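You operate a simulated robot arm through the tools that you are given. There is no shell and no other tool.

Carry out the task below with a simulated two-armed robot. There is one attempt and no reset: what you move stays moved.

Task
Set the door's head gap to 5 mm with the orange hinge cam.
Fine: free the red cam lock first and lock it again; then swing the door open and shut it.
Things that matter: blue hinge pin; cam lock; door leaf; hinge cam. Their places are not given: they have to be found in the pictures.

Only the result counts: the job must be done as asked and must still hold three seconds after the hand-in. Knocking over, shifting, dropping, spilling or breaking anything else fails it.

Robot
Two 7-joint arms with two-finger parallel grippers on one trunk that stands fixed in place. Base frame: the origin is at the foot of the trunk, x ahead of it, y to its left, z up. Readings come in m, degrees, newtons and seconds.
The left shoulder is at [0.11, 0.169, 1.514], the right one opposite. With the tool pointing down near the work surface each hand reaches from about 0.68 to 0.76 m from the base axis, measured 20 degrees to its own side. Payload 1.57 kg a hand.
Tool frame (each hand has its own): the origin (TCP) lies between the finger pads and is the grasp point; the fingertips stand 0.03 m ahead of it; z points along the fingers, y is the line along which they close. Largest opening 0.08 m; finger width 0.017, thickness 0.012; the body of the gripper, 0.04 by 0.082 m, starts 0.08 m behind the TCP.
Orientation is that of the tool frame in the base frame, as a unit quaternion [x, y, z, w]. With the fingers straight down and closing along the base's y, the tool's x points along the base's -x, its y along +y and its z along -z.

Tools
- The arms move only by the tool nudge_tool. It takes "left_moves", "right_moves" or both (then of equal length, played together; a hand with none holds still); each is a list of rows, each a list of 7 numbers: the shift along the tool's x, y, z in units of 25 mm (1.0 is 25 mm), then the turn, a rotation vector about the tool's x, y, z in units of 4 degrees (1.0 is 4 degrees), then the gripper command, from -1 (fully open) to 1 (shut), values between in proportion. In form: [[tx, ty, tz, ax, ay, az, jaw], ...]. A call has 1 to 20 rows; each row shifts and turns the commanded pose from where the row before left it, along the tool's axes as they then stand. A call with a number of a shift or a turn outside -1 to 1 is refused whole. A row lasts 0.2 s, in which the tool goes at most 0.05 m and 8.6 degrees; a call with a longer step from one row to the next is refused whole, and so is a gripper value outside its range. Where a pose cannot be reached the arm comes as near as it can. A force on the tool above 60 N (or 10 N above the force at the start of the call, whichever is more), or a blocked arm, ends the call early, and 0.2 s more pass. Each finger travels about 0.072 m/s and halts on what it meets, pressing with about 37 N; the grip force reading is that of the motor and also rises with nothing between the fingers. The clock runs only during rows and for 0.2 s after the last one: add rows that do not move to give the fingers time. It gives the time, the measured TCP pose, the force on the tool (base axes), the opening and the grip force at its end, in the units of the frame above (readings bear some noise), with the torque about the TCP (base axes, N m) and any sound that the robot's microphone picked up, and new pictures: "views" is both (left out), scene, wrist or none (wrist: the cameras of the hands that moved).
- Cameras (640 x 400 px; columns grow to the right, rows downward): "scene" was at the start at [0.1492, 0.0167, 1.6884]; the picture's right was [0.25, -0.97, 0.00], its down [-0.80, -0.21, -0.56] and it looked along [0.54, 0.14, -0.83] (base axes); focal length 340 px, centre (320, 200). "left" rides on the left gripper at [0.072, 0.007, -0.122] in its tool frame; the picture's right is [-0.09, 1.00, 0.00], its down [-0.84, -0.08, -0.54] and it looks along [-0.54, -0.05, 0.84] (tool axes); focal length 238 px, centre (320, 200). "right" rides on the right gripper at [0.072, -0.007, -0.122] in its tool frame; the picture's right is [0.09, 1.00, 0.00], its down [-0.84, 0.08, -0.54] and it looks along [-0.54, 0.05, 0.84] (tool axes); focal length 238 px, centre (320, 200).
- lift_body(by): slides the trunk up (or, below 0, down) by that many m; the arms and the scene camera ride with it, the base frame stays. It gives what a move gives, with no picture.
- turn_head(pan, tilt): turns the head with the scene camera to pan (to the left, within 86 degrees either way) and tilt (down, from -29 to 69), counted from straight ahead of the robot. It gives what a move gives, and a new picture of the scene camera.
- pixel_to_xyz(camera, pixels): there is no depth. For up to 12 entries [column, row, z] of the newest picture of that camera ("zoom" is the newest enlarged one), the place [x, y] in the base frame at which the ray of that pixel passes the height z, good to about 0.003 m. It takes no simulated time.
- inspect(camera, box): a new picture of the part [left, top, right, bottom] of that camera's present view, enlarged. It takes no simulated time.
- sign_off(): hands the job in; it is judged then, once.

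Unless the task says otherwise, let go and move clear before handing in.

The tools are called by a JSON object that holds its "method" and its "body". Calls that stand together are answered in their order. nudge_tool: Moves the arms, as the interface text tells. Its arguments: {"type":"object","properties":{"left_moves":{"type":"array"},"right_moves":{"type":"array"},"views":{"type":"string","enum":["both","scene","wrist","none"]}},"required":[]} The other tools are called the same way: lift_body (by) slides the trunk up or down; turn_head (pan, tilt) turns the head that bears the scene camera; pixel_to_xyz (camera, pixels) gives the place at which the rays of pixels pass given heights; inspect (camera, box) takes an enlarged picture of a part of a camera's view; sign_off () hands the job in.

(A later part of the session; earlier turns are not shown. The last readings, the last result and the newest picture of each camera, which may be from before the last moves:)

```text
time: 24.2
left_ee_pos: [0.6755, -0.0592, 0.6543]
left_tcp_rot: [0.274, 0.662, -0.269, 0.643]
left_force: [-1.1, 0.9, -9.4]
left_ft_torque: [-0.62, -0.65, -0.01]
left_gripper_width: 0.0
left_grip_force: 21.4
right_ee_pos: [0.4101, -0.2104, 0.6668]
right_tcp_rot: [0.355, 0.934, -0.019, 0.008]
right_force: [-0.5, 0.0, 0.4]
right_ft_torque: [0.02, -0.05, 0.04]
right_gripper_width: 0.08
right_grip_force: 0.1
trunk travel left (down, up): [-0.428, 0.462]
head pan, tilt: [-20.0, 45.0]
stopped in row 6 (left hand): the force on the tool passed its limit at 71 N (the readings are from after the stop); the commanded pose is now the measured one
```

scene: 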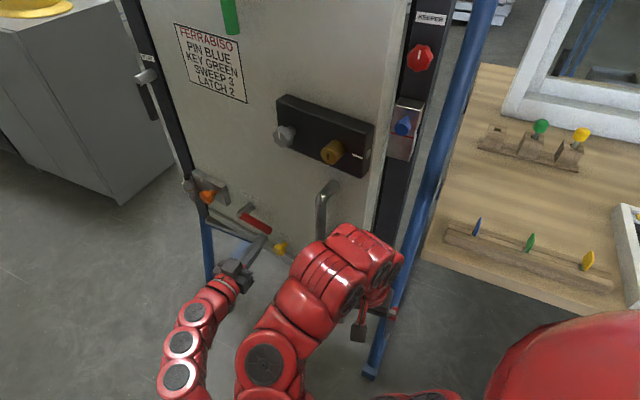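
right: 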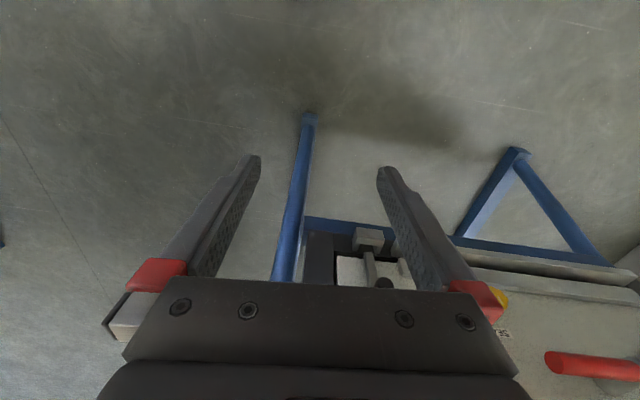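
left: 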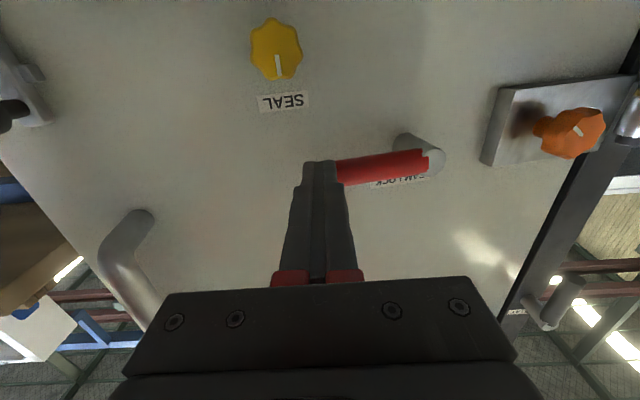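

The fingers dragged on the lever and pulled the door ajar, so the door isn't latched, and the lever is still in its locked position. I'll lower the fingers to break contact, then back straight out.

{"method": "nudge_tool", "body": {"left_moves": [[0.5, 0, 0, 0, 0, 0, 1], [0.5, 0, 0, 0, 0, 0, 1], [0, 0, 0, 0, 0, 0, 1], [0, 0, -1, 0, -0.3, 0, 1], [0, 0, -1, 0, 0, 0, 1], [0, 0, -1, 0, 0, 0, 1], [0, 0, -1, 0, 0, 0, 1]]}}

```text
time: 25.8
left_ee_pos: [0.606, 0.011, 0.6325]
left_tcp_rot: [0.271, 0.654, -0.272, 0.652]
left_force: [-1.0, -0.3, 0.4]
left_ft_torque: [0.03, 0.01, -0.03]
left_gripper_width: 0.0
left_grip_force: 21.7
right_ee_pos: [0.4095, -0.2107, 0.6668]
right_tcp_rot: [0.355, 0.935, -0.019, 0.008]
right_force: [-0.3, -0.7, -0.7]
right_ft_torque: [0.01, 0.02, -0.01]
right_gripper_width: 0.0801
right_grip_force: 0.0
trunk travel left (down, up): [-0.428, 0.462]
head pan, tilt: [-20.0, 45.0]
```

scene: 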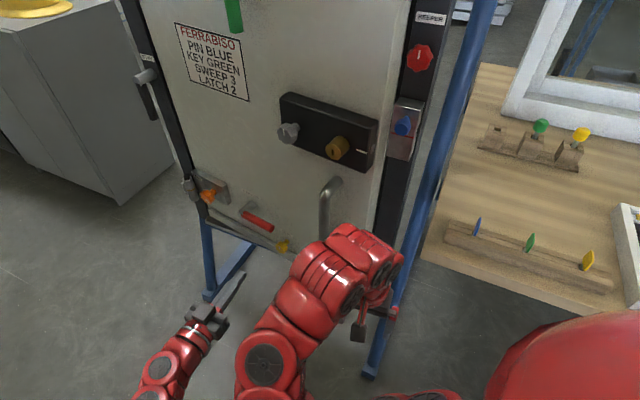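
left: 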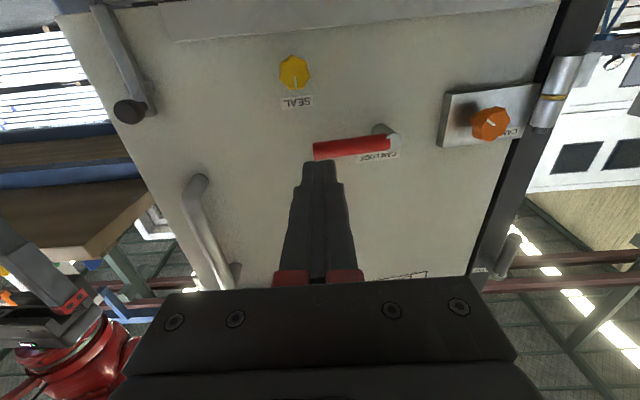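

The door is ajar and seems to be creeping shut by itself, with the lock case shifting from (325,135) to (329,130). I'll wait a few seconds and watch.

{"method": "nudge_tool", "body": {"left_moves": [[0, 0, 0, 0, 0, 0, 1], [0, 0, 0, 0, 0, 0, 1], [0, 0, 0, 0, 0, 0, 1], [0, 0, 0, 0, 0, 0, 1], [0, 0, 0, 0, 0, 0, 1], [0, 0, 0, 0, 0, 0, 1], [0, 0, 0, 0, 0, 0, 1], [0, 0, 0, 0, 0, 0, 1], [0, 0, 0, 0, 0, 0, 1], [0, 0, 0, 0, 0, 0, 1]], "views": "scene"}}

{"method": "turn_head", "body": {"pan": -20, "tilt": 10}}

```text
time: 28.0
left_ee_pos: [0.6052, 0.0095, 0.6332]
left_tcp_rot: [0.27, 0.654, -0.272, 0.652]
left_force: [-0.8, 0.6, 0.5]
left_ft_torque: [-0.01, -0.01, 0.0]
left_gripper_width: 0.0002
left_grip_force: 21.1
right_ee_pos: [0.4087, -0.2107, 0.6666]
right_tcp_rot: [0.355, 0.935, -0.018, 0.007]
right_force: [0.4, 0.2, 0.5]
right_ft_torque: [0.01, -0.01, 0.0]
right_gripper_width: 0.08
right_grip_force: 0.2
trunk travel left (down, up): [-0.428, 0.462]
head pan, tilt: [-20.0, 45.0]
```

scene: 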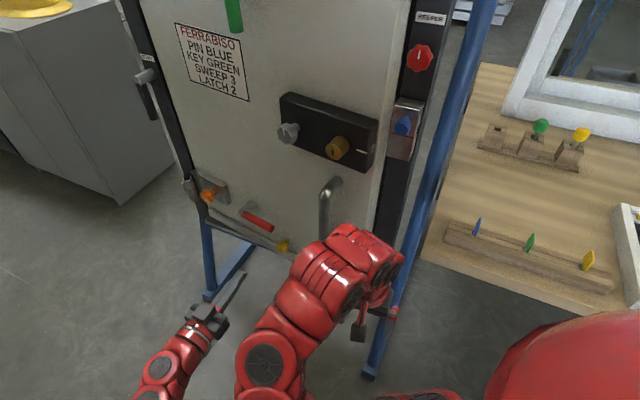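

```text
time: 29.0
left_ee_pos: [0.6054, 0.0104, 0.6327]
left_tcp_rot: [0.271, 0.654, -0.271, 0.652]
left_force: [-0.8, 0.7, -0.1]
left_ft_torque: [-0.04, 0.0, -0.03]
left_gripper_width: 0.0001
left_grip_force: 21.4
right_ee_pos: [0.41, -0.2108, 0.6665]
right_tcp_rot: [0.355, 0.935, -0.019, 0.008]
right_force: [0.3, 0.2, -1.1]
right_ft_torque: [-0.02, 0.01, 0.02]
right_gripper_width: 0.0799
right_grip_force: 0.0
trunk travel left (down, up): [-0.428, 0.462]
head pan, tilt: [-20.0, 10.0]
```

scene: 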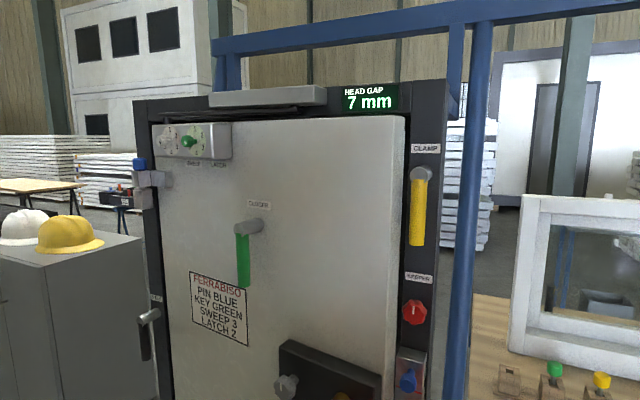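

The door stays ajar and the display still reads 7 mm. I'll shut it by pressing the closed fingers on the plain surface at about t=-0.35 (between lever and handle) until it meets the stop.

{"method": "nudge_tool", "body": {"left_moves": [[0, -0.85, 0.3, 0, 0, 0, 1], [0, -0.85, 0.3, 0, 0, 0, 1], [0, -0.85, 0.4, 0, 0, 0, 1], [0, -0.85, 0.6, 0, 0, 0, 1], [0, 0, 0.8, 0, 0, 0, 1], [0, 0, 0.8, 0, 0, 0, 1], [0, 0, 0.8, 0, 0, 0, 1], [0, 0, 0.6, 0, 0, 0, 1], [0, 0, 0.6, 0, 0, 0, 1], [0, 0, 0.5, 0, 0, 0, 1], [0, 0, 0.5, 0, 0, 0, 1], [0, 0, 0.5, 0, 0, 0, 1], [0, 0, 0.4, 0, 0, 0, 1], [0, 0, 0.4, 0, 0, 0, 1], [0, 0, 0.4, 0, 0, 0, 1], [0, 0, 0.2, 0, 0, 0, 1], [0, 0, 0, 0, 0, 0, 1]]}}

```text
time: 32.6
left_ee_pos: [0.6856, -0.1908, 0.6322]
left_tcp_rot: [0.271, 0.654, -0.272, 0.652]
left_force: [-8.3, 5.5, -2.4]
left_ft_torque: [0.06, -0.05, -0.03]
left_gripper_width: 0.0001
left_grip_force: 21.7
right_ee_pos: [0.4098, -0.2109, 0.6661]
right_tcp_rot: [0.354, 0.935, -0.019, 0.008]
right_force: [0.4, 0.2, 0.6]
right_ft_torque: [0.0, 0.0, 0.01]
right_gripper_width: 0.08
right_grip_force: 0.1
trunk travel left (down, up): [-0.428, 0.462]
head pan, tilt: [-20.0, 10.0]
```

scene: 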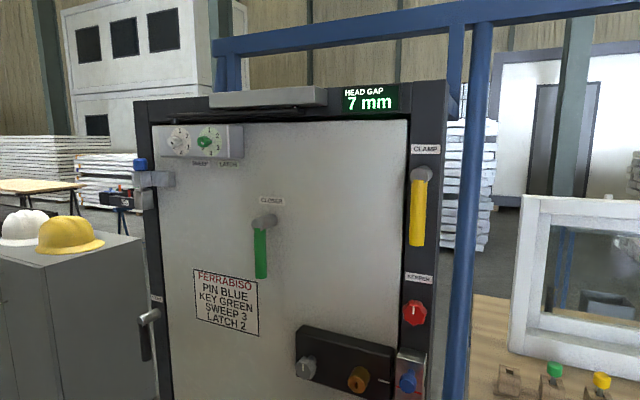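
left: 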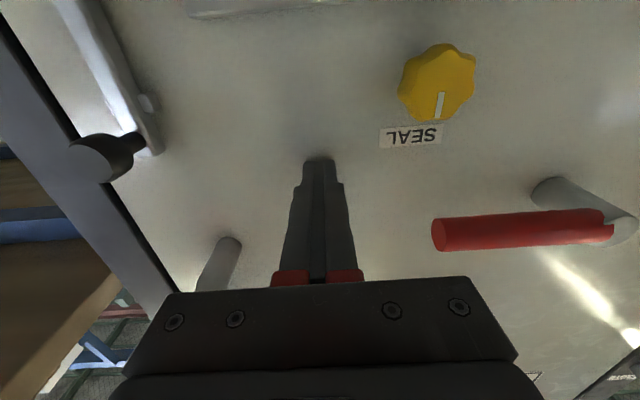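

The door looks nearly shut, and I feel about 10 N. I'll press a little further to confirm it's against the stop, then back off.

{"method": "nudge_tool", "body": {"left_moves": [[0, 0, 0.3, 0, 0, 0, 1], [0, 0, 0.3, 0, 0, 0, 1], [0, 0, 0, 0, 0, 0, 1]], "views": "scene"}}

{"method": "inspect", "body": {"camera": "scene", "box": [120, 70, 460, 400]}}

```text
time: 33.0
left_ee_pos: [0.6868, -0.1914, 0.6327]
left_tcp_rot: [0.27, 0.653, -0.272, 0.652]
left_force: [-57.4, 46.5, 14.2]
left_ft_torque: [-0.27, -0.46, -0.2]
left_gripper_width: 0.0
left_grip_force: 21.3
right_ee_pos: [0.4059, -0.2093, 0.6693]
right_tcp_rot: [0.355, 0.935, -0.021, 0.012]
right_force: [0.5, 0.4, 1.3]
right_ft_torque: [0.0, -0.02, 0.02]
right_gripper_width: 0.0798
right_grip_force: 0.0
trunk travel left (down, up): [-0.428, 0.462]
head pan, tilt: [-20.0, 10.0]
stopped in row 2 (left hand): the force on the tool passed its limit at 85 N (the readings are from after the stop); the commanded pose is now the measured one
```

scene: 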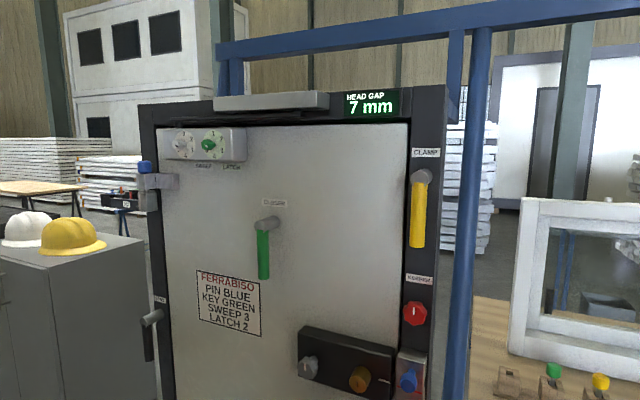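

```text
1.21 times, centred on (290, 235) of scene
```

zoom: 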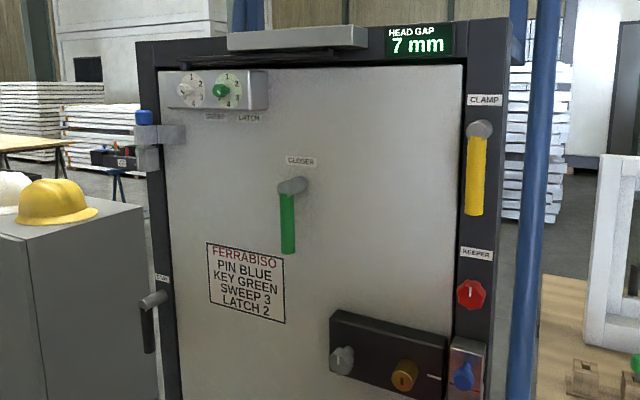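

The door is shut against the stop (85 N) and the gap reads 7 mm. I'll back off, move to above the red lever's outer end, and come forward there.

{"method": "nudge_tool", "body": {"left_moves": [[0, 0, -0.6, 0, 0, 0, 1], [0, 0, -1, 0, 0, 0, 1], [0, 0, -1, 0, 0, 0, 1], [0, 0, -1, 0, 0, 0, 1], [-0.9, 0.9, -0.4, 0, 0, 0, 1], [-0.9, 0.9, 0, 0, 0, 0, 1], [-0.9, 0.9, 0, 0, 0, 0, 1], [0, 0.9, 0, 0, 0, 0, 1], [0, 0, 0, 0, 0, 0, 1]]}}

{"method": "turn_head", "body": {"pan": -20, "tilt": 38}}

```text
time: 35.0
left_ee_pos: [0.6832, -0.0609, 0.6963]
left_tcp_rot: [0.271, 0.656, -0.272, 0.65]
left_force: [0.0, -1.0, 1.0]
left_ft_torque: [0.01, -0.02, -0.03]
left_gripper_width: 0.0001
left_grip_force: 21.1
right_ee_pos: [0.4092, -0.2113, 0.6657]
right_tcp_rot: [0.355, 0.935, -0.018, 0.008]
right_force: [0.4, 0.5, 0.4]
right_ft_torque: [0.01, -0.01, 0.01]
right_gripper_width: 0.0798
right_grip_force: 0.1
trunk travel left (down, up): [-0.428, 0.462]
head pan, tilt: [-20.0, 10.0]
```

scene: 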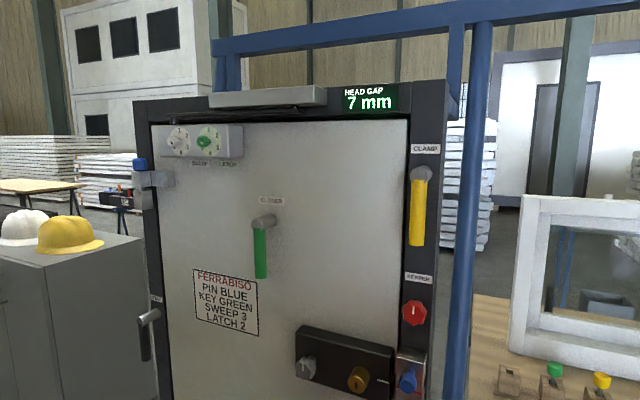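
left: 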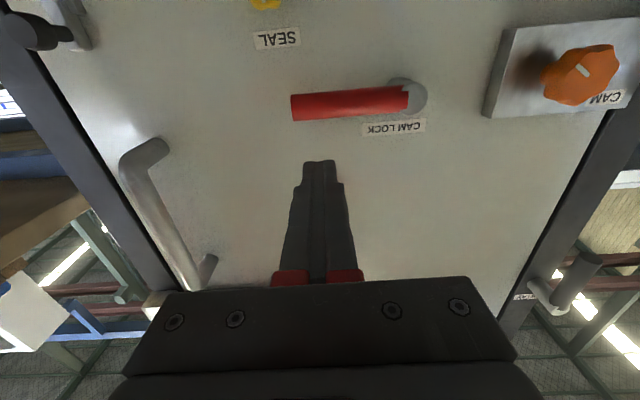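

```text
time: 36.0
left_ee_pos: [0.6835, -0.0611, 0.6966]
left_tcp_rot: [0.271, 0.656, -0.273, 0.65]
left_force: [0.1, 0.2, -0.6]
left_ft_torque: [-0.02, 0.0, 0.02]
left_gripper_width: 0.0003
left_grip_force: 20.6
right_ee_pos: [0.4094, -0.2106, 0.6667]
right_tcp_rot: [0.355, 0.935, -0.019, 0.007]
right_force: [0.2, -0.9, -1.0]
right_ft_torque: [0.01, 0.01, -0.01]
right_gripper_width: 0.0798
right_grip_force: 0.0
trunk travel left (down, up): [-0.428, 0.462]
head pan, tilt: [-20.0, 38.0]
```

scene: 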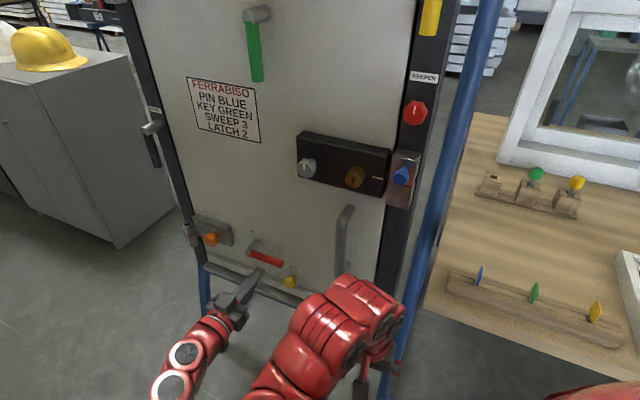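

The door is shut and the closed fingers sit just above and in front of the red lever. I'll move in and sweep down along the lever's arc around its pivot.

{"method": "nudge_tool", "body": {"left_moves": [[0, 0, 1, 0, 0, 0, 1], [0, 0, 1, 0, 0, 0, 1], [0, 0, 1, 0, 0, 0, 1], [0.56, 0.2, 0, 0, 0, 0, 1], [0.4, 0, 0, 0, 0, 0, 1], [0.4, 0, 0, 0, 0, 0, 1], [0.4, 0, 0, 0, 0, 0, 1], [0.4, 0, 0, 0, 0, 0, 1], [0.345, 0.205, 0, 0, 0, 0, 1], [0.345, 0.205, 0, 0, 0, 0, 1], [0.345, 0.205, 0, 0, 0, 0, 1], [0.345, 0.205, 0, 0, 0, 0, 1], [0.155, 0.22, 0, 0, 0, 0, 1], [0.155, 0.22, 0, 0, 0, 0, 1], [0.155, 0.22, 0, 0, 0, 0, 1], [0.155, 0.22, 0, 0, 0, 0, 1], [0, 0, 0, 0, 0, 0, 1]]}}

```text
time: 39.6
left_ee_pos: [0.7575, -0.0927, 0.6043]
left_tcp_rot: [0.279, 0.65, -0.282, 0.648]
left_force: [-11.7, -23.7, 6.9]
left_ft_torque: [-0.13, 0.04, -0.35]
left_gripper_width: 0.0
left_grip_force: 21.2
left hand out of reach, approached as far as the arm can: row 15, 16
right_ee_pos: [0.4108, -0.2077, 0.6677]
right_tcp_rot: [0.353, 0.935, -0.02, 0.01]
right_force: [-0.3, -0.1, 0.7]
right_ft_torque: [0.02, 0.0, -0.05]
right_gripper_width: 0.0802
right_grip_force: 0.1
trunk travel left (down, up): [-0.428, 0.462]
head pan, tilt: [-20.0, 38.0]
stopped in row 17 (left hand): the force on the tool passed its limit at 61 N (the readings are from after the stop); the commanded pose is now the measured one
```

scene: 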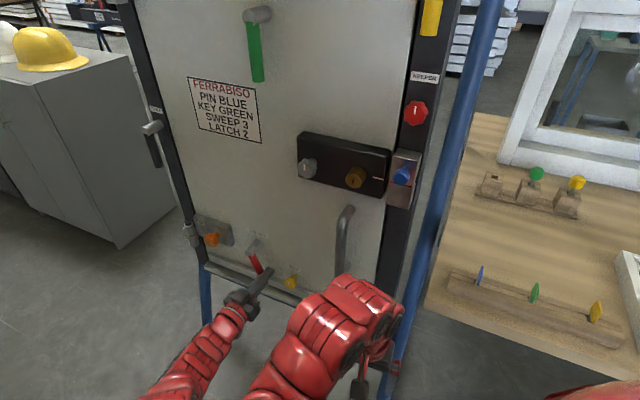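
left: 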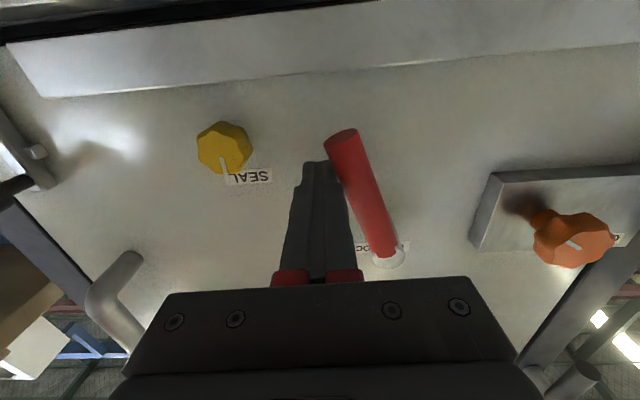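

The lever has swung down, now running from about (252,248) to (260,272) in the scene view, and a hard force stopped the hand. I'll zoom in to judge its angle.

{"method": "inspect", "body": {"camera": "scene", "box": [180, 200, 320, 300]}}

{"method": "inspect", "body": {"camera": "left", "box": [260, 100, 480, 300]}}

```text
4.00 times, centred on (250, 250) of scene
```

zoom: 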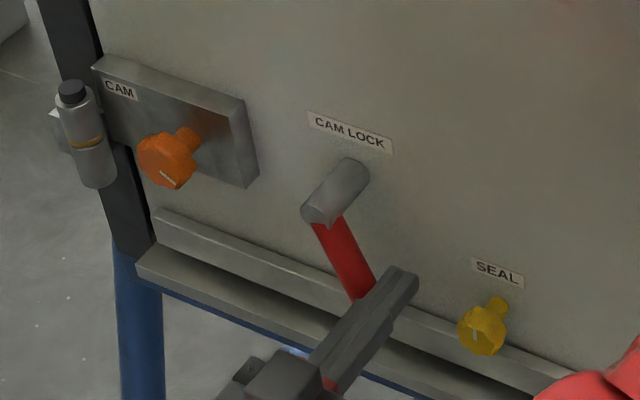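

```text
2.00 times, centred on (370, 200) of left
```

zoom: 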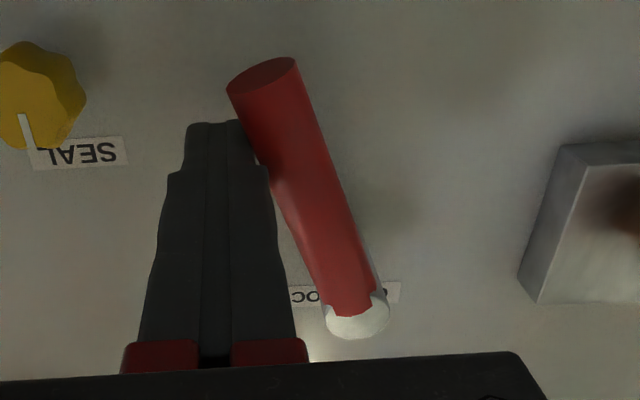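

The lever is perhaps 65–70° down. I'll push a little further towards the hinge to see whether it travels more or is at its stop.

{"method": "nudge_tool", "body": {"left_moves": [[0.05, 0.2, 0, 0, 0, 0, 1], [0.05, 0.2, 0, 0, 0, 0, 1], [0.05, 0.2, 0, 0, 0, 0, 1], [0.03, 0.2, 0, 0, 0, 0, 1], [0, 0.2, 0, 0, 0, 0, 1]], "views": "both"}}

{"method": "inspect", "body": {"camera": "scene", "box": [180, 200, 320, 300]}}

```text
time: 40.7
left_ee_pos: [0.7566, -0.0909, 0.604]
left_tcp_rot: [0.284, 0.649, -0.287, 0.644]
left_force: [-12.9, -21.0, 6.5]
left_ft_torque: [-0.19, -0.03, -0.28]
left_gripper_width: 0.0001
left_grip_force: 21.0
left hand out of reach, approached as far as the arm can: row 1, 2, 3, 4, 5
right_ee_pos: [0.4109, -0.2075, 0.6657]
right_tcp_rot: [0.352, 0.936, -0.02, 0.01]
right_force: [1.1, 0.5, 0.0]
right_ft_torque: [0.0, 0.01, 0.03]
right_gripper_width: 0.0803
right_grip_force: 0.1
trunk travel left (down, up): [-0.428, 0.462]
head pan, tilt: [-20.0, 38.0]
stopped in row 5 (left hand): the force on the tool passed its limit at 64 N (the readings are from after the stop); the commanded pose is now the measured one
```

scene: 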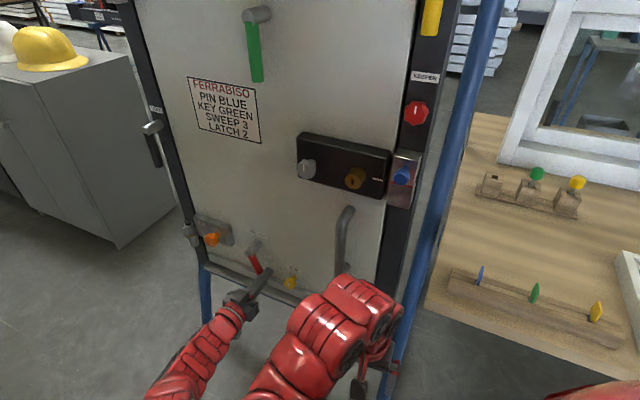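
left: 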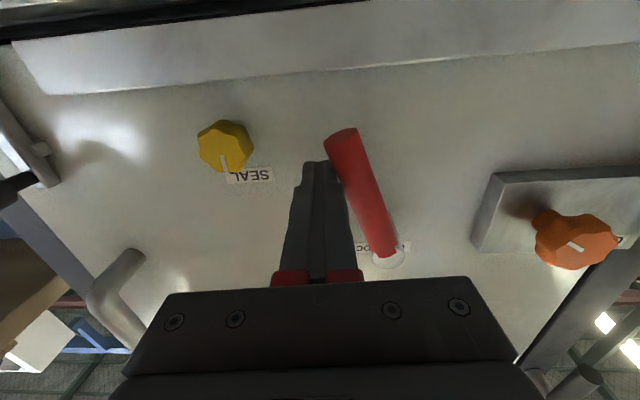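

```text
4.00 times, centred on (250, 250) of scene
```

zoom: 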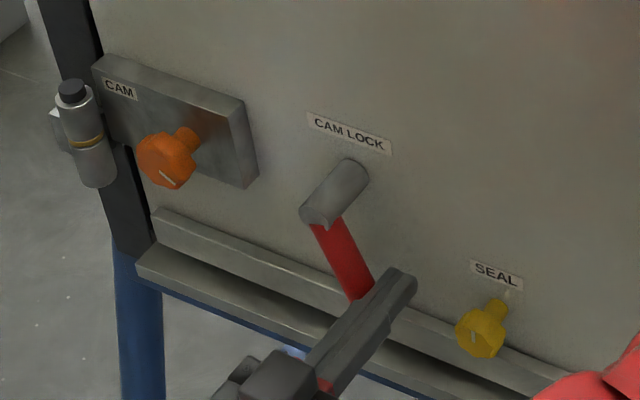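

The lever doesn't move any further at 64 N, so it's at its free stop. I'll slide the fingers away from the lever, back straight out, open the gripper and move to a stand-off in front of the orange knob.

{"method": "nudge_tool", "body": {"left_moves": [[-0.3, -0.8, 0, 0, 0, 0, 1], [-0.2, -0.4, 0, 0, 0, 0, 1], [0, 0, -0.8, 0, 0, 0, 1], [0, 0, -1, -0.6, 0, 0, 1], [0, 0, -1, 0, 0, 0, 1], [0, 0, -1, 0, 0, 0, 1], [0, 0, -0.6, 0, 0, 0, 0.2], [-0.25, 1, 0, 0, 0, 0, -0.3], [-0.25, 1, 0, 0, 0, 0, -0.3], [-0.25, 1, 0, 0, 0, 0, -0.3], [-0.25, 1, 0, 0, 0, 0, -0.3], [-0.25, 1, 0, 0, 0, 0, -0.3], [-0.25, 1, 0, 0, 0, 0, -0.3], [-0.25, 1, 0, 0, 0, 0, -0.3], [-0.25, 0.8, 0, 0, 0, 0, -0.3], [0, 0, 0, 0, 0, 0, -0.3]]}}

{"method": "turn_head", "body": {"pan": -20, "tilt": 19}}

```text
time: 44.1
left_ee_pos: [0.7985, 0.1129, 0.6643]
left_tcp_rot: [0.268, 0.659, -0.27, 0.649]
left_force: [-0.1, -0.5, 0.1]
left_ft_torque: [0.03, -0.01, -0.01]
left_gripper_width: 0.0521
left_grip_force: 0.0
right_ee_pos: [0.411, -0.2089, 0.6653]
right_tcp_rot: [0.353, 0.935, -0.019, 0.009]
right_force: [1.3, 0.0, -0.4]
right_ft_torque: [0.03, 0.0, -0.04]
right_gripper_width: 0.0799
right_grip_force: 0.0
trunk travel left (down, up): [-0.428, 0.462]
head pan, tilt: [-20.0, 38.0]
```

scene: 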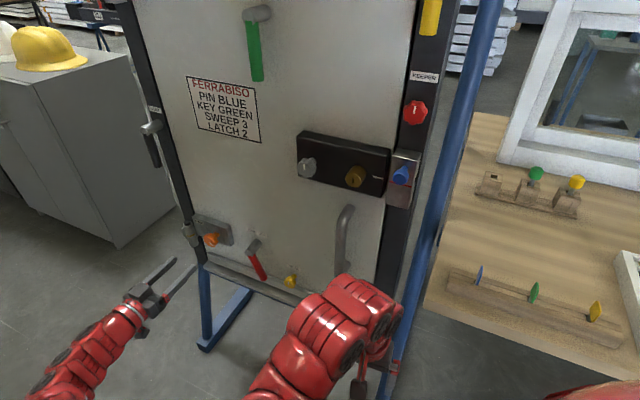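
left: 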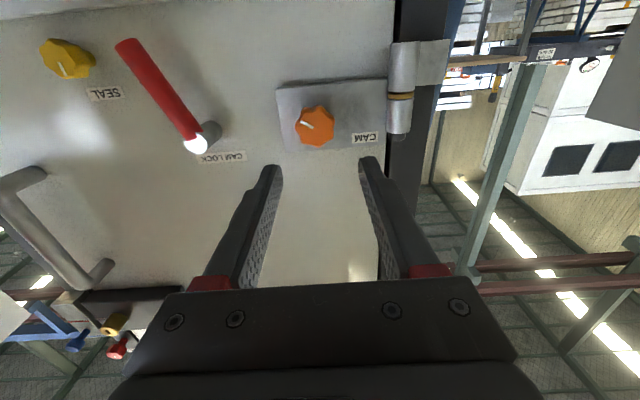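

```text
time: 44.9
left_ee_pos: [0.7987, 0.1121, 0.6649]
left_tcp_rot: [0.268, 0.659, -0.27, 0.649]
left_force: [0.0, -0.7, 1.1]
left_ft_torque: [-0.03, 0.01, 0.04]
left_gripper_width: 0.052
left_grip_force: 0.0
right_ee_pos: [0.4116, -0.2092, 0.6657]
right_tcp_rot: [0.353, 0.935, -0.019, 0.009]
right_force: [1.6, -0.7, -0.3]
right_ft_torque: [-0.01, 0.0, -0.01]
right_gripper_width: 0.08
right_grip_force: 0.1
trunk travel left (down, up): [-0.428, 0.462]
head pan, tilt: [-20.0, 19.0]
```

scene: 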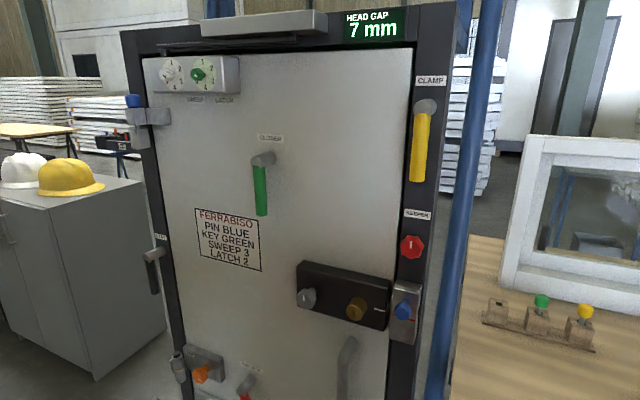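

The scene view now shows the display (370,25) and the cam (205,372) together, and the lever hangs in its free position. I'll refine the knob centre in the left wrist view.

{"method": "inspect", "body": {"camera": "left", "box": [240, 70, 440, 195]}}

```text
3.20 times, centred on (340, 132) of left
```

zoom: 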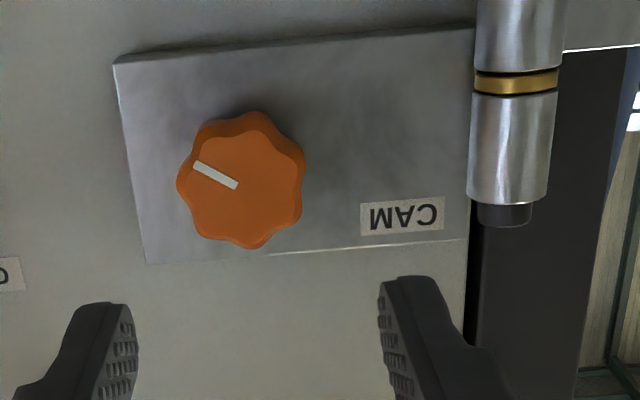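

The knob face is about 41 mm wide, centred at (315,129), so the hand needs about 4 mm towards the latch. I'll open to 70 mm and go forward so the fingers straddle the knob, without closing yet.

{"method": "nudge_tool", "body": {"left_moves": [[0, -0.17, 0, 0, 0, 0, -0.75], [0, 0, 0, 0, 0, 0, -0.75], [0, 0, 0.9, 0, 0, 0, -0.75], [0, 0, 0.9, 0, 0, 0, -0.75], [0, 0, 0.9, 0, 0, 0, -0.75], [0, 0, 0.9, 0, 0, 0, -0.75], [0, 0, 0.5, 0, 0, 0, -0.75], [0, 0, 0.4, 0, 0, 0, -0.75], [0, 0, 0, 0, 0, 0, -0.75]]}}

{"method": "inspect", "body": {"camera": "left", "box": [220, 80, 460, 280]}}

```text
time: 46.9
left_ee_pos: [0.828, 0.037, 0.6882]
left_tcp_rot: [0.268, 0.658, -0.27, 0.65]
left_force: [-1.5, 0.4, 0.7]
left_ft_torque: [0.02, -0.01, 0.01]
left_gripper_width: 0.0702
left_grip_force: 0.1
left hand out of reach, approached as far as the arm can: row 3, 4, 5, 6, 8
right_ee_pos: [0.4106, -0.2089, 0.6656]
right_tcp_rot: [0.353, 0.935, -0.019, 0.008]
right_force: [0.4, 0.7, 0.0]
right_ft_torque: [0.0, 0.02, -0.02]
right_gripper_width: 0.08
right_grip_force: 0.1
trunk travel left (down, up): [-0.428, 0.462]
head pan, tilt: [-20.0, 19.0]
```

scene: 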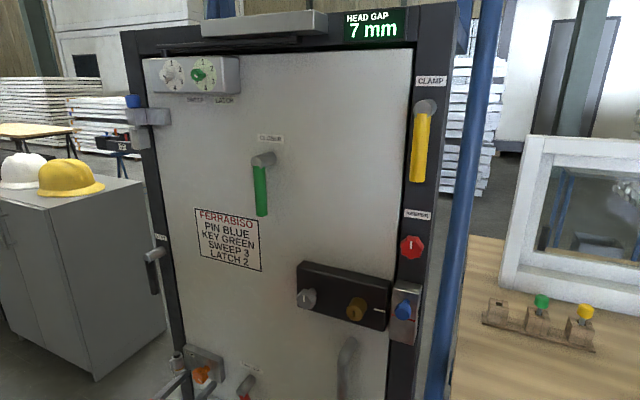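
left: 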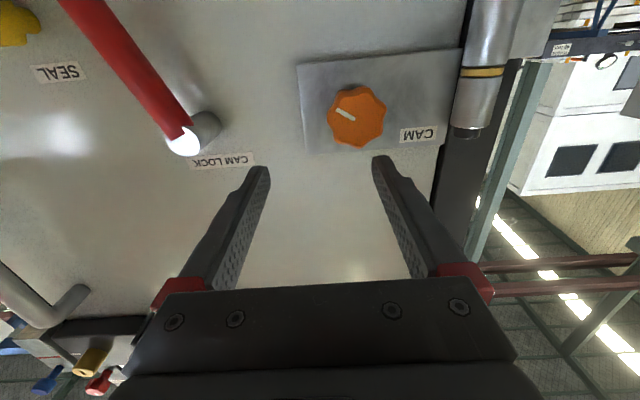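

```text
2.00 times, centred on (340, 180) of left
```

zoom: 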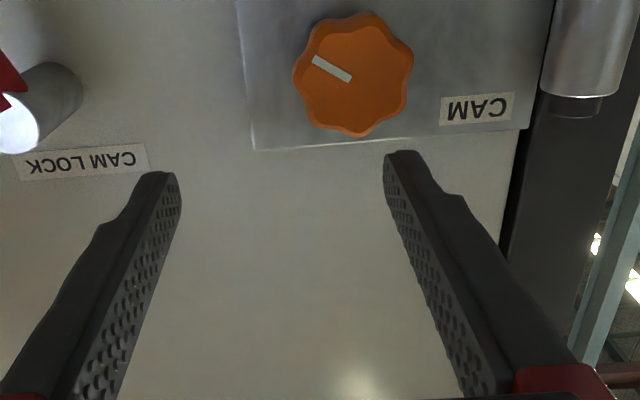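

The arm runs out of reach at this trunk height. I'll back the hand off and lower the trunk by 0.25 m so the shoulder is nearer the cam's level.

{"method": "nudge_tool", "body": {"left_moves": [[0, 0, -1, 0, 0, 0, -0.75], [0, 0, -1, 0, 0, 0, -0.75], [0, 0, -1, 0, 0, 0, -0.75], [0, 0, -1, 0, 0, 0, -0.75], [0, 0, -1, 0, 0, 0, -0.75], [0, 0, -1, 0, 0, 0, -0.75]], "views": "none"}}

{"method": "lift_body", "body": {"by": -0.25}}

```text
time: 48.3
left_ee_pos: [0.7198, 0.1433, 0.6889]
left_tcp_rot: [0.268, 0.658, -0.271, 0.65]
left_force: [0.1, -0.2, -0.1]
left_ft_torque: [-0.01, -0.03, 0.02]
left_gripper_width: 0.0699
left_grip_force: 0.1
right_ee_pos: [0.4111, -0.2082, 0.6659]
right_tcp_rot: [0.353, 0.935, -0.02, 0.008]
right_force: [0.3, 0.4, -0.3]
right_ft_torque: [0.03, 0.01, 0.0]
right_gripper_width: 0.0799
right_grip_force: 0.0
trunk travel left (down, up): [-0.428, 0.462]
head pan, tilt: [-20.0, 19.0]
```

```text
time: 50.9
left_ee_pos: [0.7211, 0.1439, 0.4386]
left_tcp_rot: [0.268, 0.658, -0.27, 0.65]
left_force: [-0.6, -0.5, -1.0]
left_ft_torque: [0.0, -0.04, -0.01]
left_gripper_width: 0.07
left_grip_force: 0.0
right_ee_pos: [0.4112, -0.2084, 0.4164]
right_tcp_rot: [0.353, 0.935, -0.019, 0.009]
right_force: [-0.1, 0.3, 0.3]
right_ft_torque: [-0.01, -0.02, 0.03]
right_gripper_width: 0.0801
right_grip_force: 0.1
trunk travel left (down, up): [-0.178, 0.712]
head pan, tilt: [-20.0, 19.0]
```

The trunk is down and the commanded pose follows the measured one. I'll raise the left hand back to the cam's height at a stand-off.

{"method": "nudge_tool", "body": {"left_moves": [[-0.9, 0.112, 0.2, 0, 0, 0, -0.75], [-0.9, 0.112, 0.2, 0, 0, 0, -0.75], [-0.9, 0.112, 0.2, 0, 0, 0, -0.75], [-0.9, 0.112, 0.2, 0, 0, 0, -0.75], [-0.9, 0.112, 0.2, 0, 0, 0, -0.75], [-0.9, 0.112, 0.2, 0, 0, 0, -0.75], [-0.9, 0.112, 0.2, 0, 0, 0, -0.75], [-0.9, 0.112, 0.2, 0, 0, 0, -0.75], [-0.9, 0.112, 0.2, 0, -0.1, 0, -0.75], [-0.9, 0.112, 0.2, 0, -0.1, 0, -0.75], [0, 0, 0, 0, 0, 0, -0.75]]}}

{"method": "turn_head", "body": {"pan": -20, "tilt": 4}}

```text
time: 53.3
left_ee_pos: [0.7799, 0.1275, 0.6636]
left_tcp_rot: [0.266, 0.653, -0.272, 0.654]
left_force: [-0.1, 0.5, -0.7]
left_ft_torque: [-0.01, 0.01, 0.0]
left_gripper_width: 0.07
left_grip_force: 0.0
right_ee_pos: [0.4111, -0.2086, 0.416]
right_tcp_rot: [0.354, 0.935, -0.02, 0.009]
right_force: [0.2, -0.1, -1.1]
right_ft_torque: [0.0, 0.0, -0.04]
right_gripper_width: 0.0801
right_grip_force: 0.1
trunk travel left (down, up): [-0.178, 0.712]
head pan, tilt: [-20.0, 19.0]
```

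scene: 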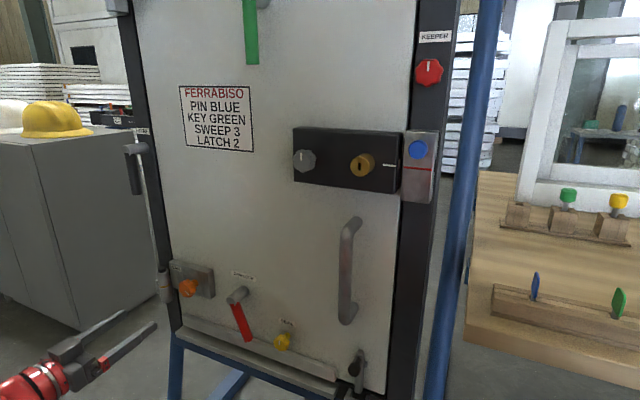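
left: 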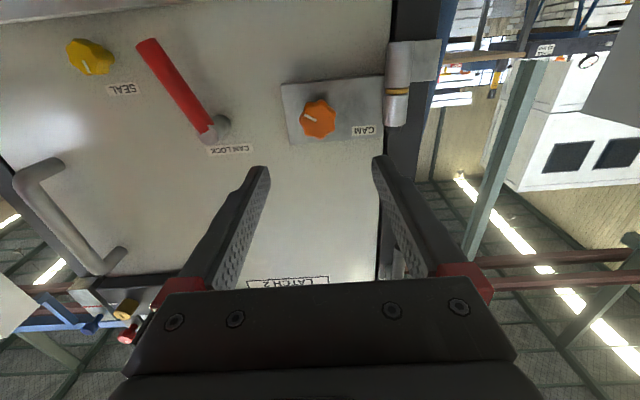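

```text
time: 54.0
left_ee_pos: [0.7795, 0.1284, 0.6628]
left_tcp_rot: [0.266, 0.653, -0.273, 0.654]
left_force: [-0.5, -0.9, -0.1]
left_ft_torque: [0.04, 0.01, 0.01]
left_gripper_width: 0.0702
left_grip_force: 0.1
right_ee_pos: [0.41, -0.2083, 0.4155]
right_tcp_rot: [0.353, 0.936, -0.019, 0.009]
right_force: [-0.6, 0.3, -0.3]
right_ft_torque: [-0.03, 0.03, 0.02]
right_gripper_width: 0.08
right_grip_force: 0.1
trunk travel left (down, up): [-0.178, 0.712]
head pan, tilt: [-20.0, 4.0]
```

scene: 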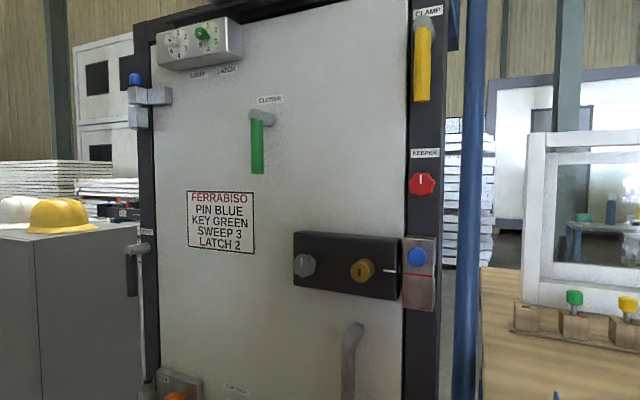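

I'll check the knob alignment with a zoom of the left wrist view before going in.

{"method": "inspect", "body": {"camera": "left", "box": [240, 70, 440, 195]}}

```text
3.20 times, centred on (340, 132) of left
```

zoom: 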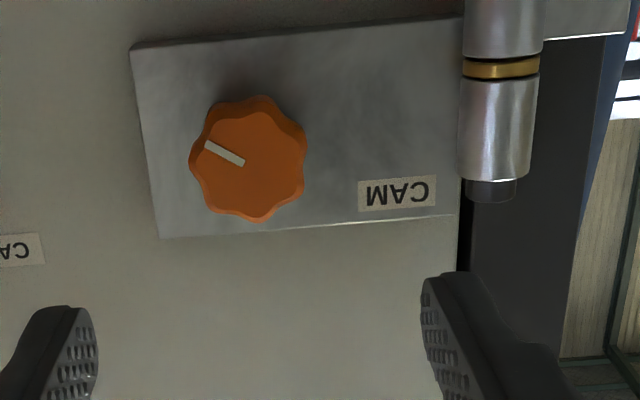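

The knob is centred within about 3 mm. I'll correct slightly and advance about 0.14 m so the fingers straddle it.

{"method": "nudge_tool", "body": {"left_moves": [[0.12, -0.1, 0.6, 0, 0, 0, -0.75], [0, 0, 0.9, 0, 0, 0, -0.75], [0, 0, 0.9, 0, 0, 0, -0.75], [0, 0, 0.9, 0, 0, 0, -0.75], [0, 0, 0.9, 0, 0, 0, -0.75], [0, 0, 0.7, 0, 0, 0, -0.75], [0, 0, 0.6, 0, 0, 0, -0.75], [0, 0, 0, 0, 0, 0, -0.75]]}}

{"method": "inspect", "body": {"camera": "left", "box": [220, 80, 460, 280]}}

```text
time: 55.8
left_ee_pos: [0.874, 0.0295, 0.6601]
left_tcp_rot: [0.266, 0.653, -0.272, 0.654]
left_force: [-0.2, -0.3, -0.2]
left_ft_torque: [0.0, -0.02, -0.03]
left_gripper_width: 0.07
left_grip_force: 0.0
right_ee_pos: [0.4112, -0.2085, 0.4159]
right_tcp_rot: [0.353, 0.935, -0.018, 0.008]
right_force: [-0.4, 0.0, 0.0]
right_ft_torque: [-0.03, 0.01, -0.01]
right_gripper_width: 0.0799
right_grip_force: 0.1
trunk travel left (down, up): [-0.178, 0.712]
head pan, tilt: [-20.0, 4.0]
```

scene: 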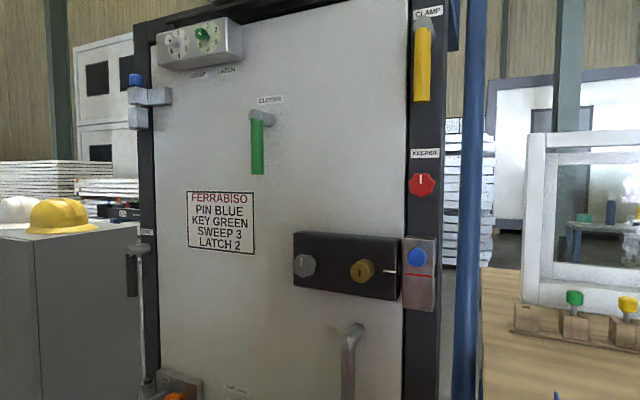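
left: 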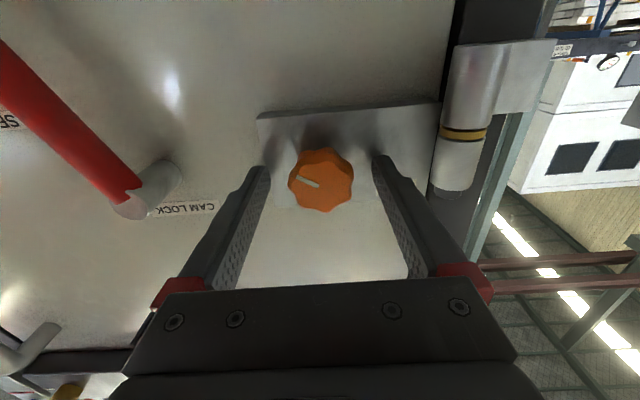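

```text
2.00 times, centred on (340, 180) of left
```

zoom: 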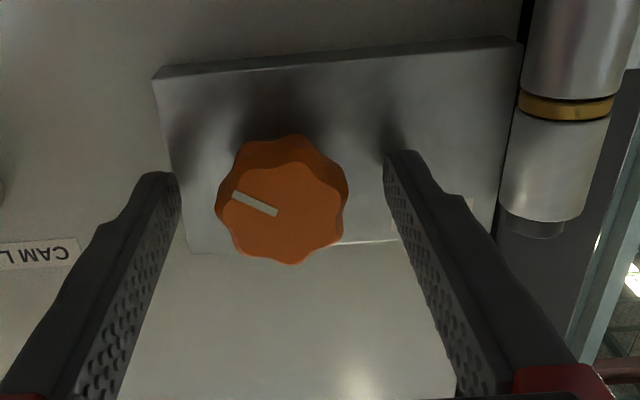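

The fingers straddle the orange knob evenly. I'll close on it.

{"method": "nudge_tool", "body": {"left_moves": [[0, 0, 0, 0, 0, 0, 0.1], [0, 0, 0, 0, 0, 0, 0.1], [0, 0, 0, 0, 0, 0, 1], [0, 0, 0, 0, 0, 0, 1], [0, 0, 0, 0, 0, 0, 1], [0, 0, 0, 0, 0, 0, 1]], "views": "wrist"}}

{"method": "turn_head", "body": {"pan": -20, "tilt": -6}}

```text
time: 57.2
left_ee_pos: [0.8754, 0.0301, 0.6612]
left_tcp_rot: [0.266, 0.653, -0.272, 0.654]
left_force: [7.9, 3.0, 3.9]
left_ft_torque: [-0.09, 0.15, -0.21]
left_gripper_width: 0.0398
left_grip_force: 45.3
right_ee_pos: [0.4105, -0.2087, 0.4158]
right_tcp_rot: [0.352, 0.936, -0.02, 0.008]
right_force: [0.5, -0.3, -0.4]
right_ft_torque: [0.0, 0.02, 0.0]
right_gripper_width: 0.08
right_grip_force: 0.1
trunk travel left (down, up): [-0.178, 0.712]
head pan, tilt: [-20.0, 4.0]
```

left: 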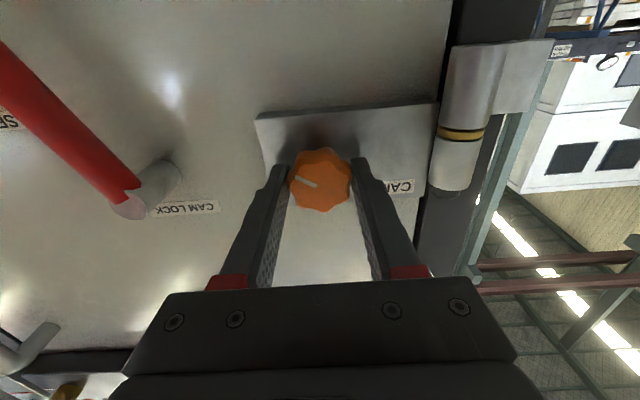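

```text
time: 58.0
left_ee_pos: [0.8747, 0.03, 0.6605]
left_tcp_rot: [0.266, 0.654, -0.271, 0.655]
left_force: [9.6, 4.4, 5.1]
left_ft_torque: [-0.07, 0.16, -0.35]
left_gripper_width: 0.0396
left_grip_force: 45.5
right_ee_pos: [0.412, -0.208, 0.4168]
right_tcp_rot: [0.353, 0.935, -0.019, 0.008]
right_force: [1.1, -0.2, 0.8]
right_ft_torque: [-0.02, -0.06, 0.01]
right_gripper_width: 0.0801
right_grip_force: 0.1
trunk travel left (down, up): [-0.178, 0.712]
head pan, tilt: [-20.0, -6.0]
```

scene: 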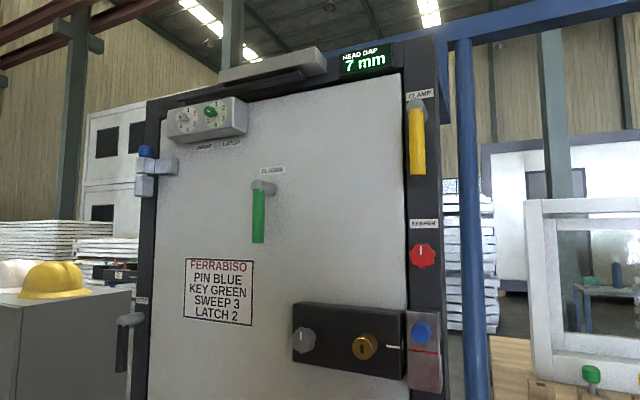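

The knob is gripped at 39.6 mm and the display is visible at (365,60), reading 7 mm. I'll rotate clockwise about 20° and see what the reading does.

{"method": "nudge_tool", "body": {"left_moves": [[0, 0, 0, 0, 0, 1, 1], [0, 0, 0, 0, 0, 1, 1], [0, 0, 0, 0, 0, 1, 1], [0, 0, 0, 0, 0, 1, 1], [0, 0, 0, 0, 0, 1, 1], [0, 0, 0, 0, 0, 0, 1], [0, 0, 0, 0, 0, 0, 1]]}}

```text
time: 59.6
left_ee_pos: [0.8743, 0.0303, 0.661]
left_tcp_rot: [0.376, 0.597, -0.154, 0.692]
left_force: [11.3, 3.0, 8.8]
left_ft_torque: [-0.32, -0.26, -0.6]
left_gripper_width: 0.0397
left_grip_force: 45.5
right_ee_pos: [0.4114, -0.2098, 0.4156]
right_tcp_rot: [0.353, 0.935, -0.019, 0.009]
right_force: [-0.2, -0.1, -0.3]
right_ft_torque: [0.04, 0.0, 0.0]
right_gripper_width: 0.0802
right_grip_force: 0.3
trunk travel left (down, up): [-0.178, 0.712]
head pan, tilt: [-20.0, -6.0]
```

scene: 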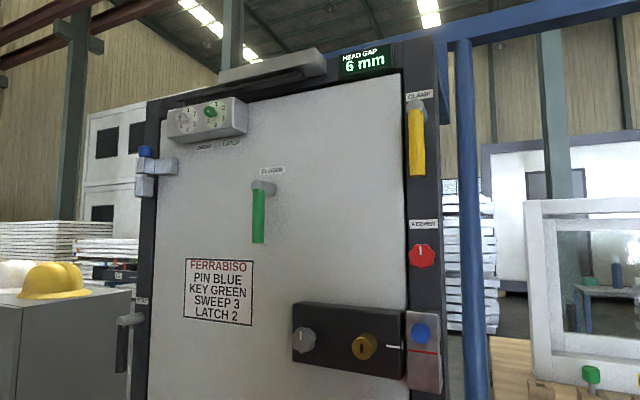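
left: 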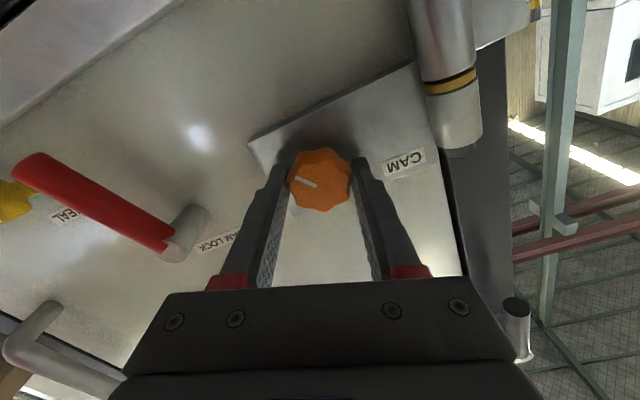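

The display dropped to 6 mm with 20° clockwise, so the direction is right and the reading is live. I'll go on in small steps to find where it changes over.

{"method": "nudge_tool", "body": {"left_moves": [[0, 0, 0, 0, 0, 1, 1], [0, 0, 0, 0, 0, 0, 1], [0, 0, 0, 0, 0, 0, 1]], "views": "scene"}}

{"method": "inspect", "body": {"camera": "scene", "box": [330, 30, 410, 80]}}

{"method": "nudge_tool", "body": {"left_moves": [[0, 0, 0, 0, 0, 1, 1], [0, 0, 0, 0, 0, 0, 1], [0, 0, 0, 0, 0, 0, 1]], "views": "scene"}}

{"method": "inspect", "body": {"camera": "scene", "box": [330, 30, 410, 80]}}

```text
time: 60.4
left_ee_pos: [0.8758, 0.0296, 0.6617]
left_tcp_rot: [0.396, 0.583, -0.129, 0.697]
left_force: [17.1, 1.5, 11.9]
left_ft_torque: [-0.51, -0.39, -0.61]
left_gripper_width: 0.04
left_grip_force: 45.1
right_ee_pos: [0.4109, -0.2084, 0.416]
right_tcp_rot: [0.352, 0.936, -0.02, 0.009]
right_force: [0.3, 0.0, 0.3]
right_ft_torque: [0.0, 0.0, 0.0]
right_gripper_width: 0.08
right_grip_force: 0.1
trunk travel left (down, up): [-0.178, 0.712]
head pan, tilt: [-20.0, -6.0]
```

scene: 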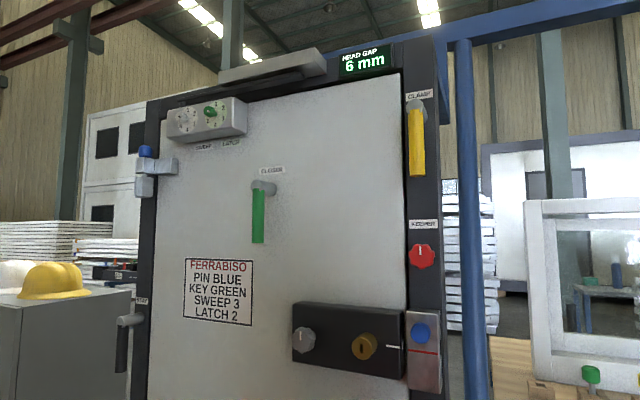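

```text
8.00 times, centred on (370, 55) of scene
```

zoom: 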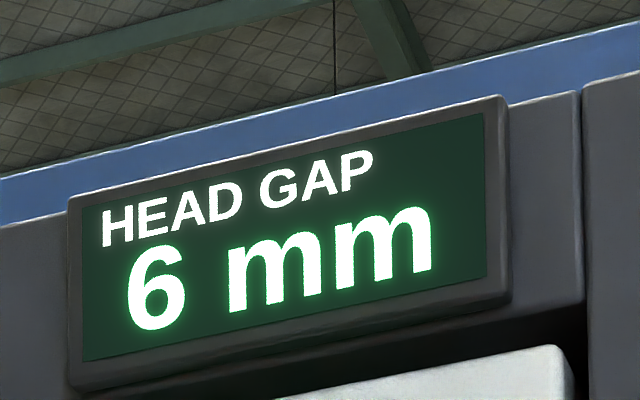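

```text
time: 61.2
left_ee_pos: [0.8749, 0.0294, 0.6625]
left_tcp_rot: [0.417, 0.569, -0.104, 0.701]
left_force: [25.2, -1.1, 16.8]
left_ft_torque: [-0.55, -0.39, -0.95]
left_gripper_width: 0.0398
left_grip_force: 45.0
right_ee_pos: [0.4124, -0.2088, 0.4166]
right_tcp_rot: [0.354, 0.935, -0.019, 0.008]
right_force: [-0.4, -0.6, 0.6]
right_ft_torque: [-0.02, -0.01, 0.02]
right_gripper_width: 0.0803
right_grip_force: 0.1
trunk travel left (down, up): [-0.178, 0.712]
head pan, tilt: [-20.0, -6.0]
```

scene: 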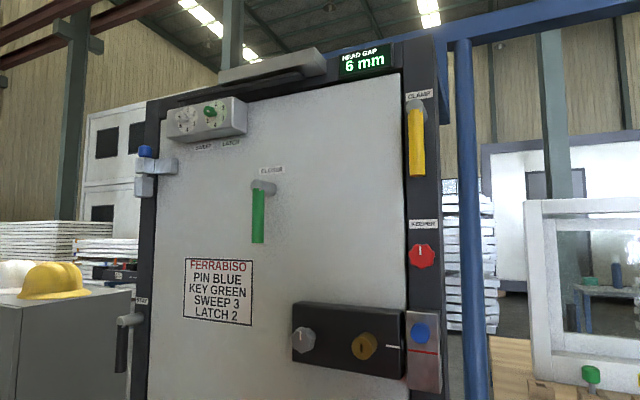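

```text
8.00 times, centred on (370, 55) of scene
```

zoom: 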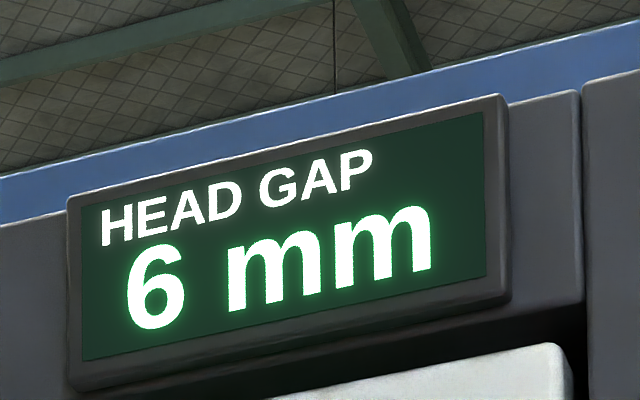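

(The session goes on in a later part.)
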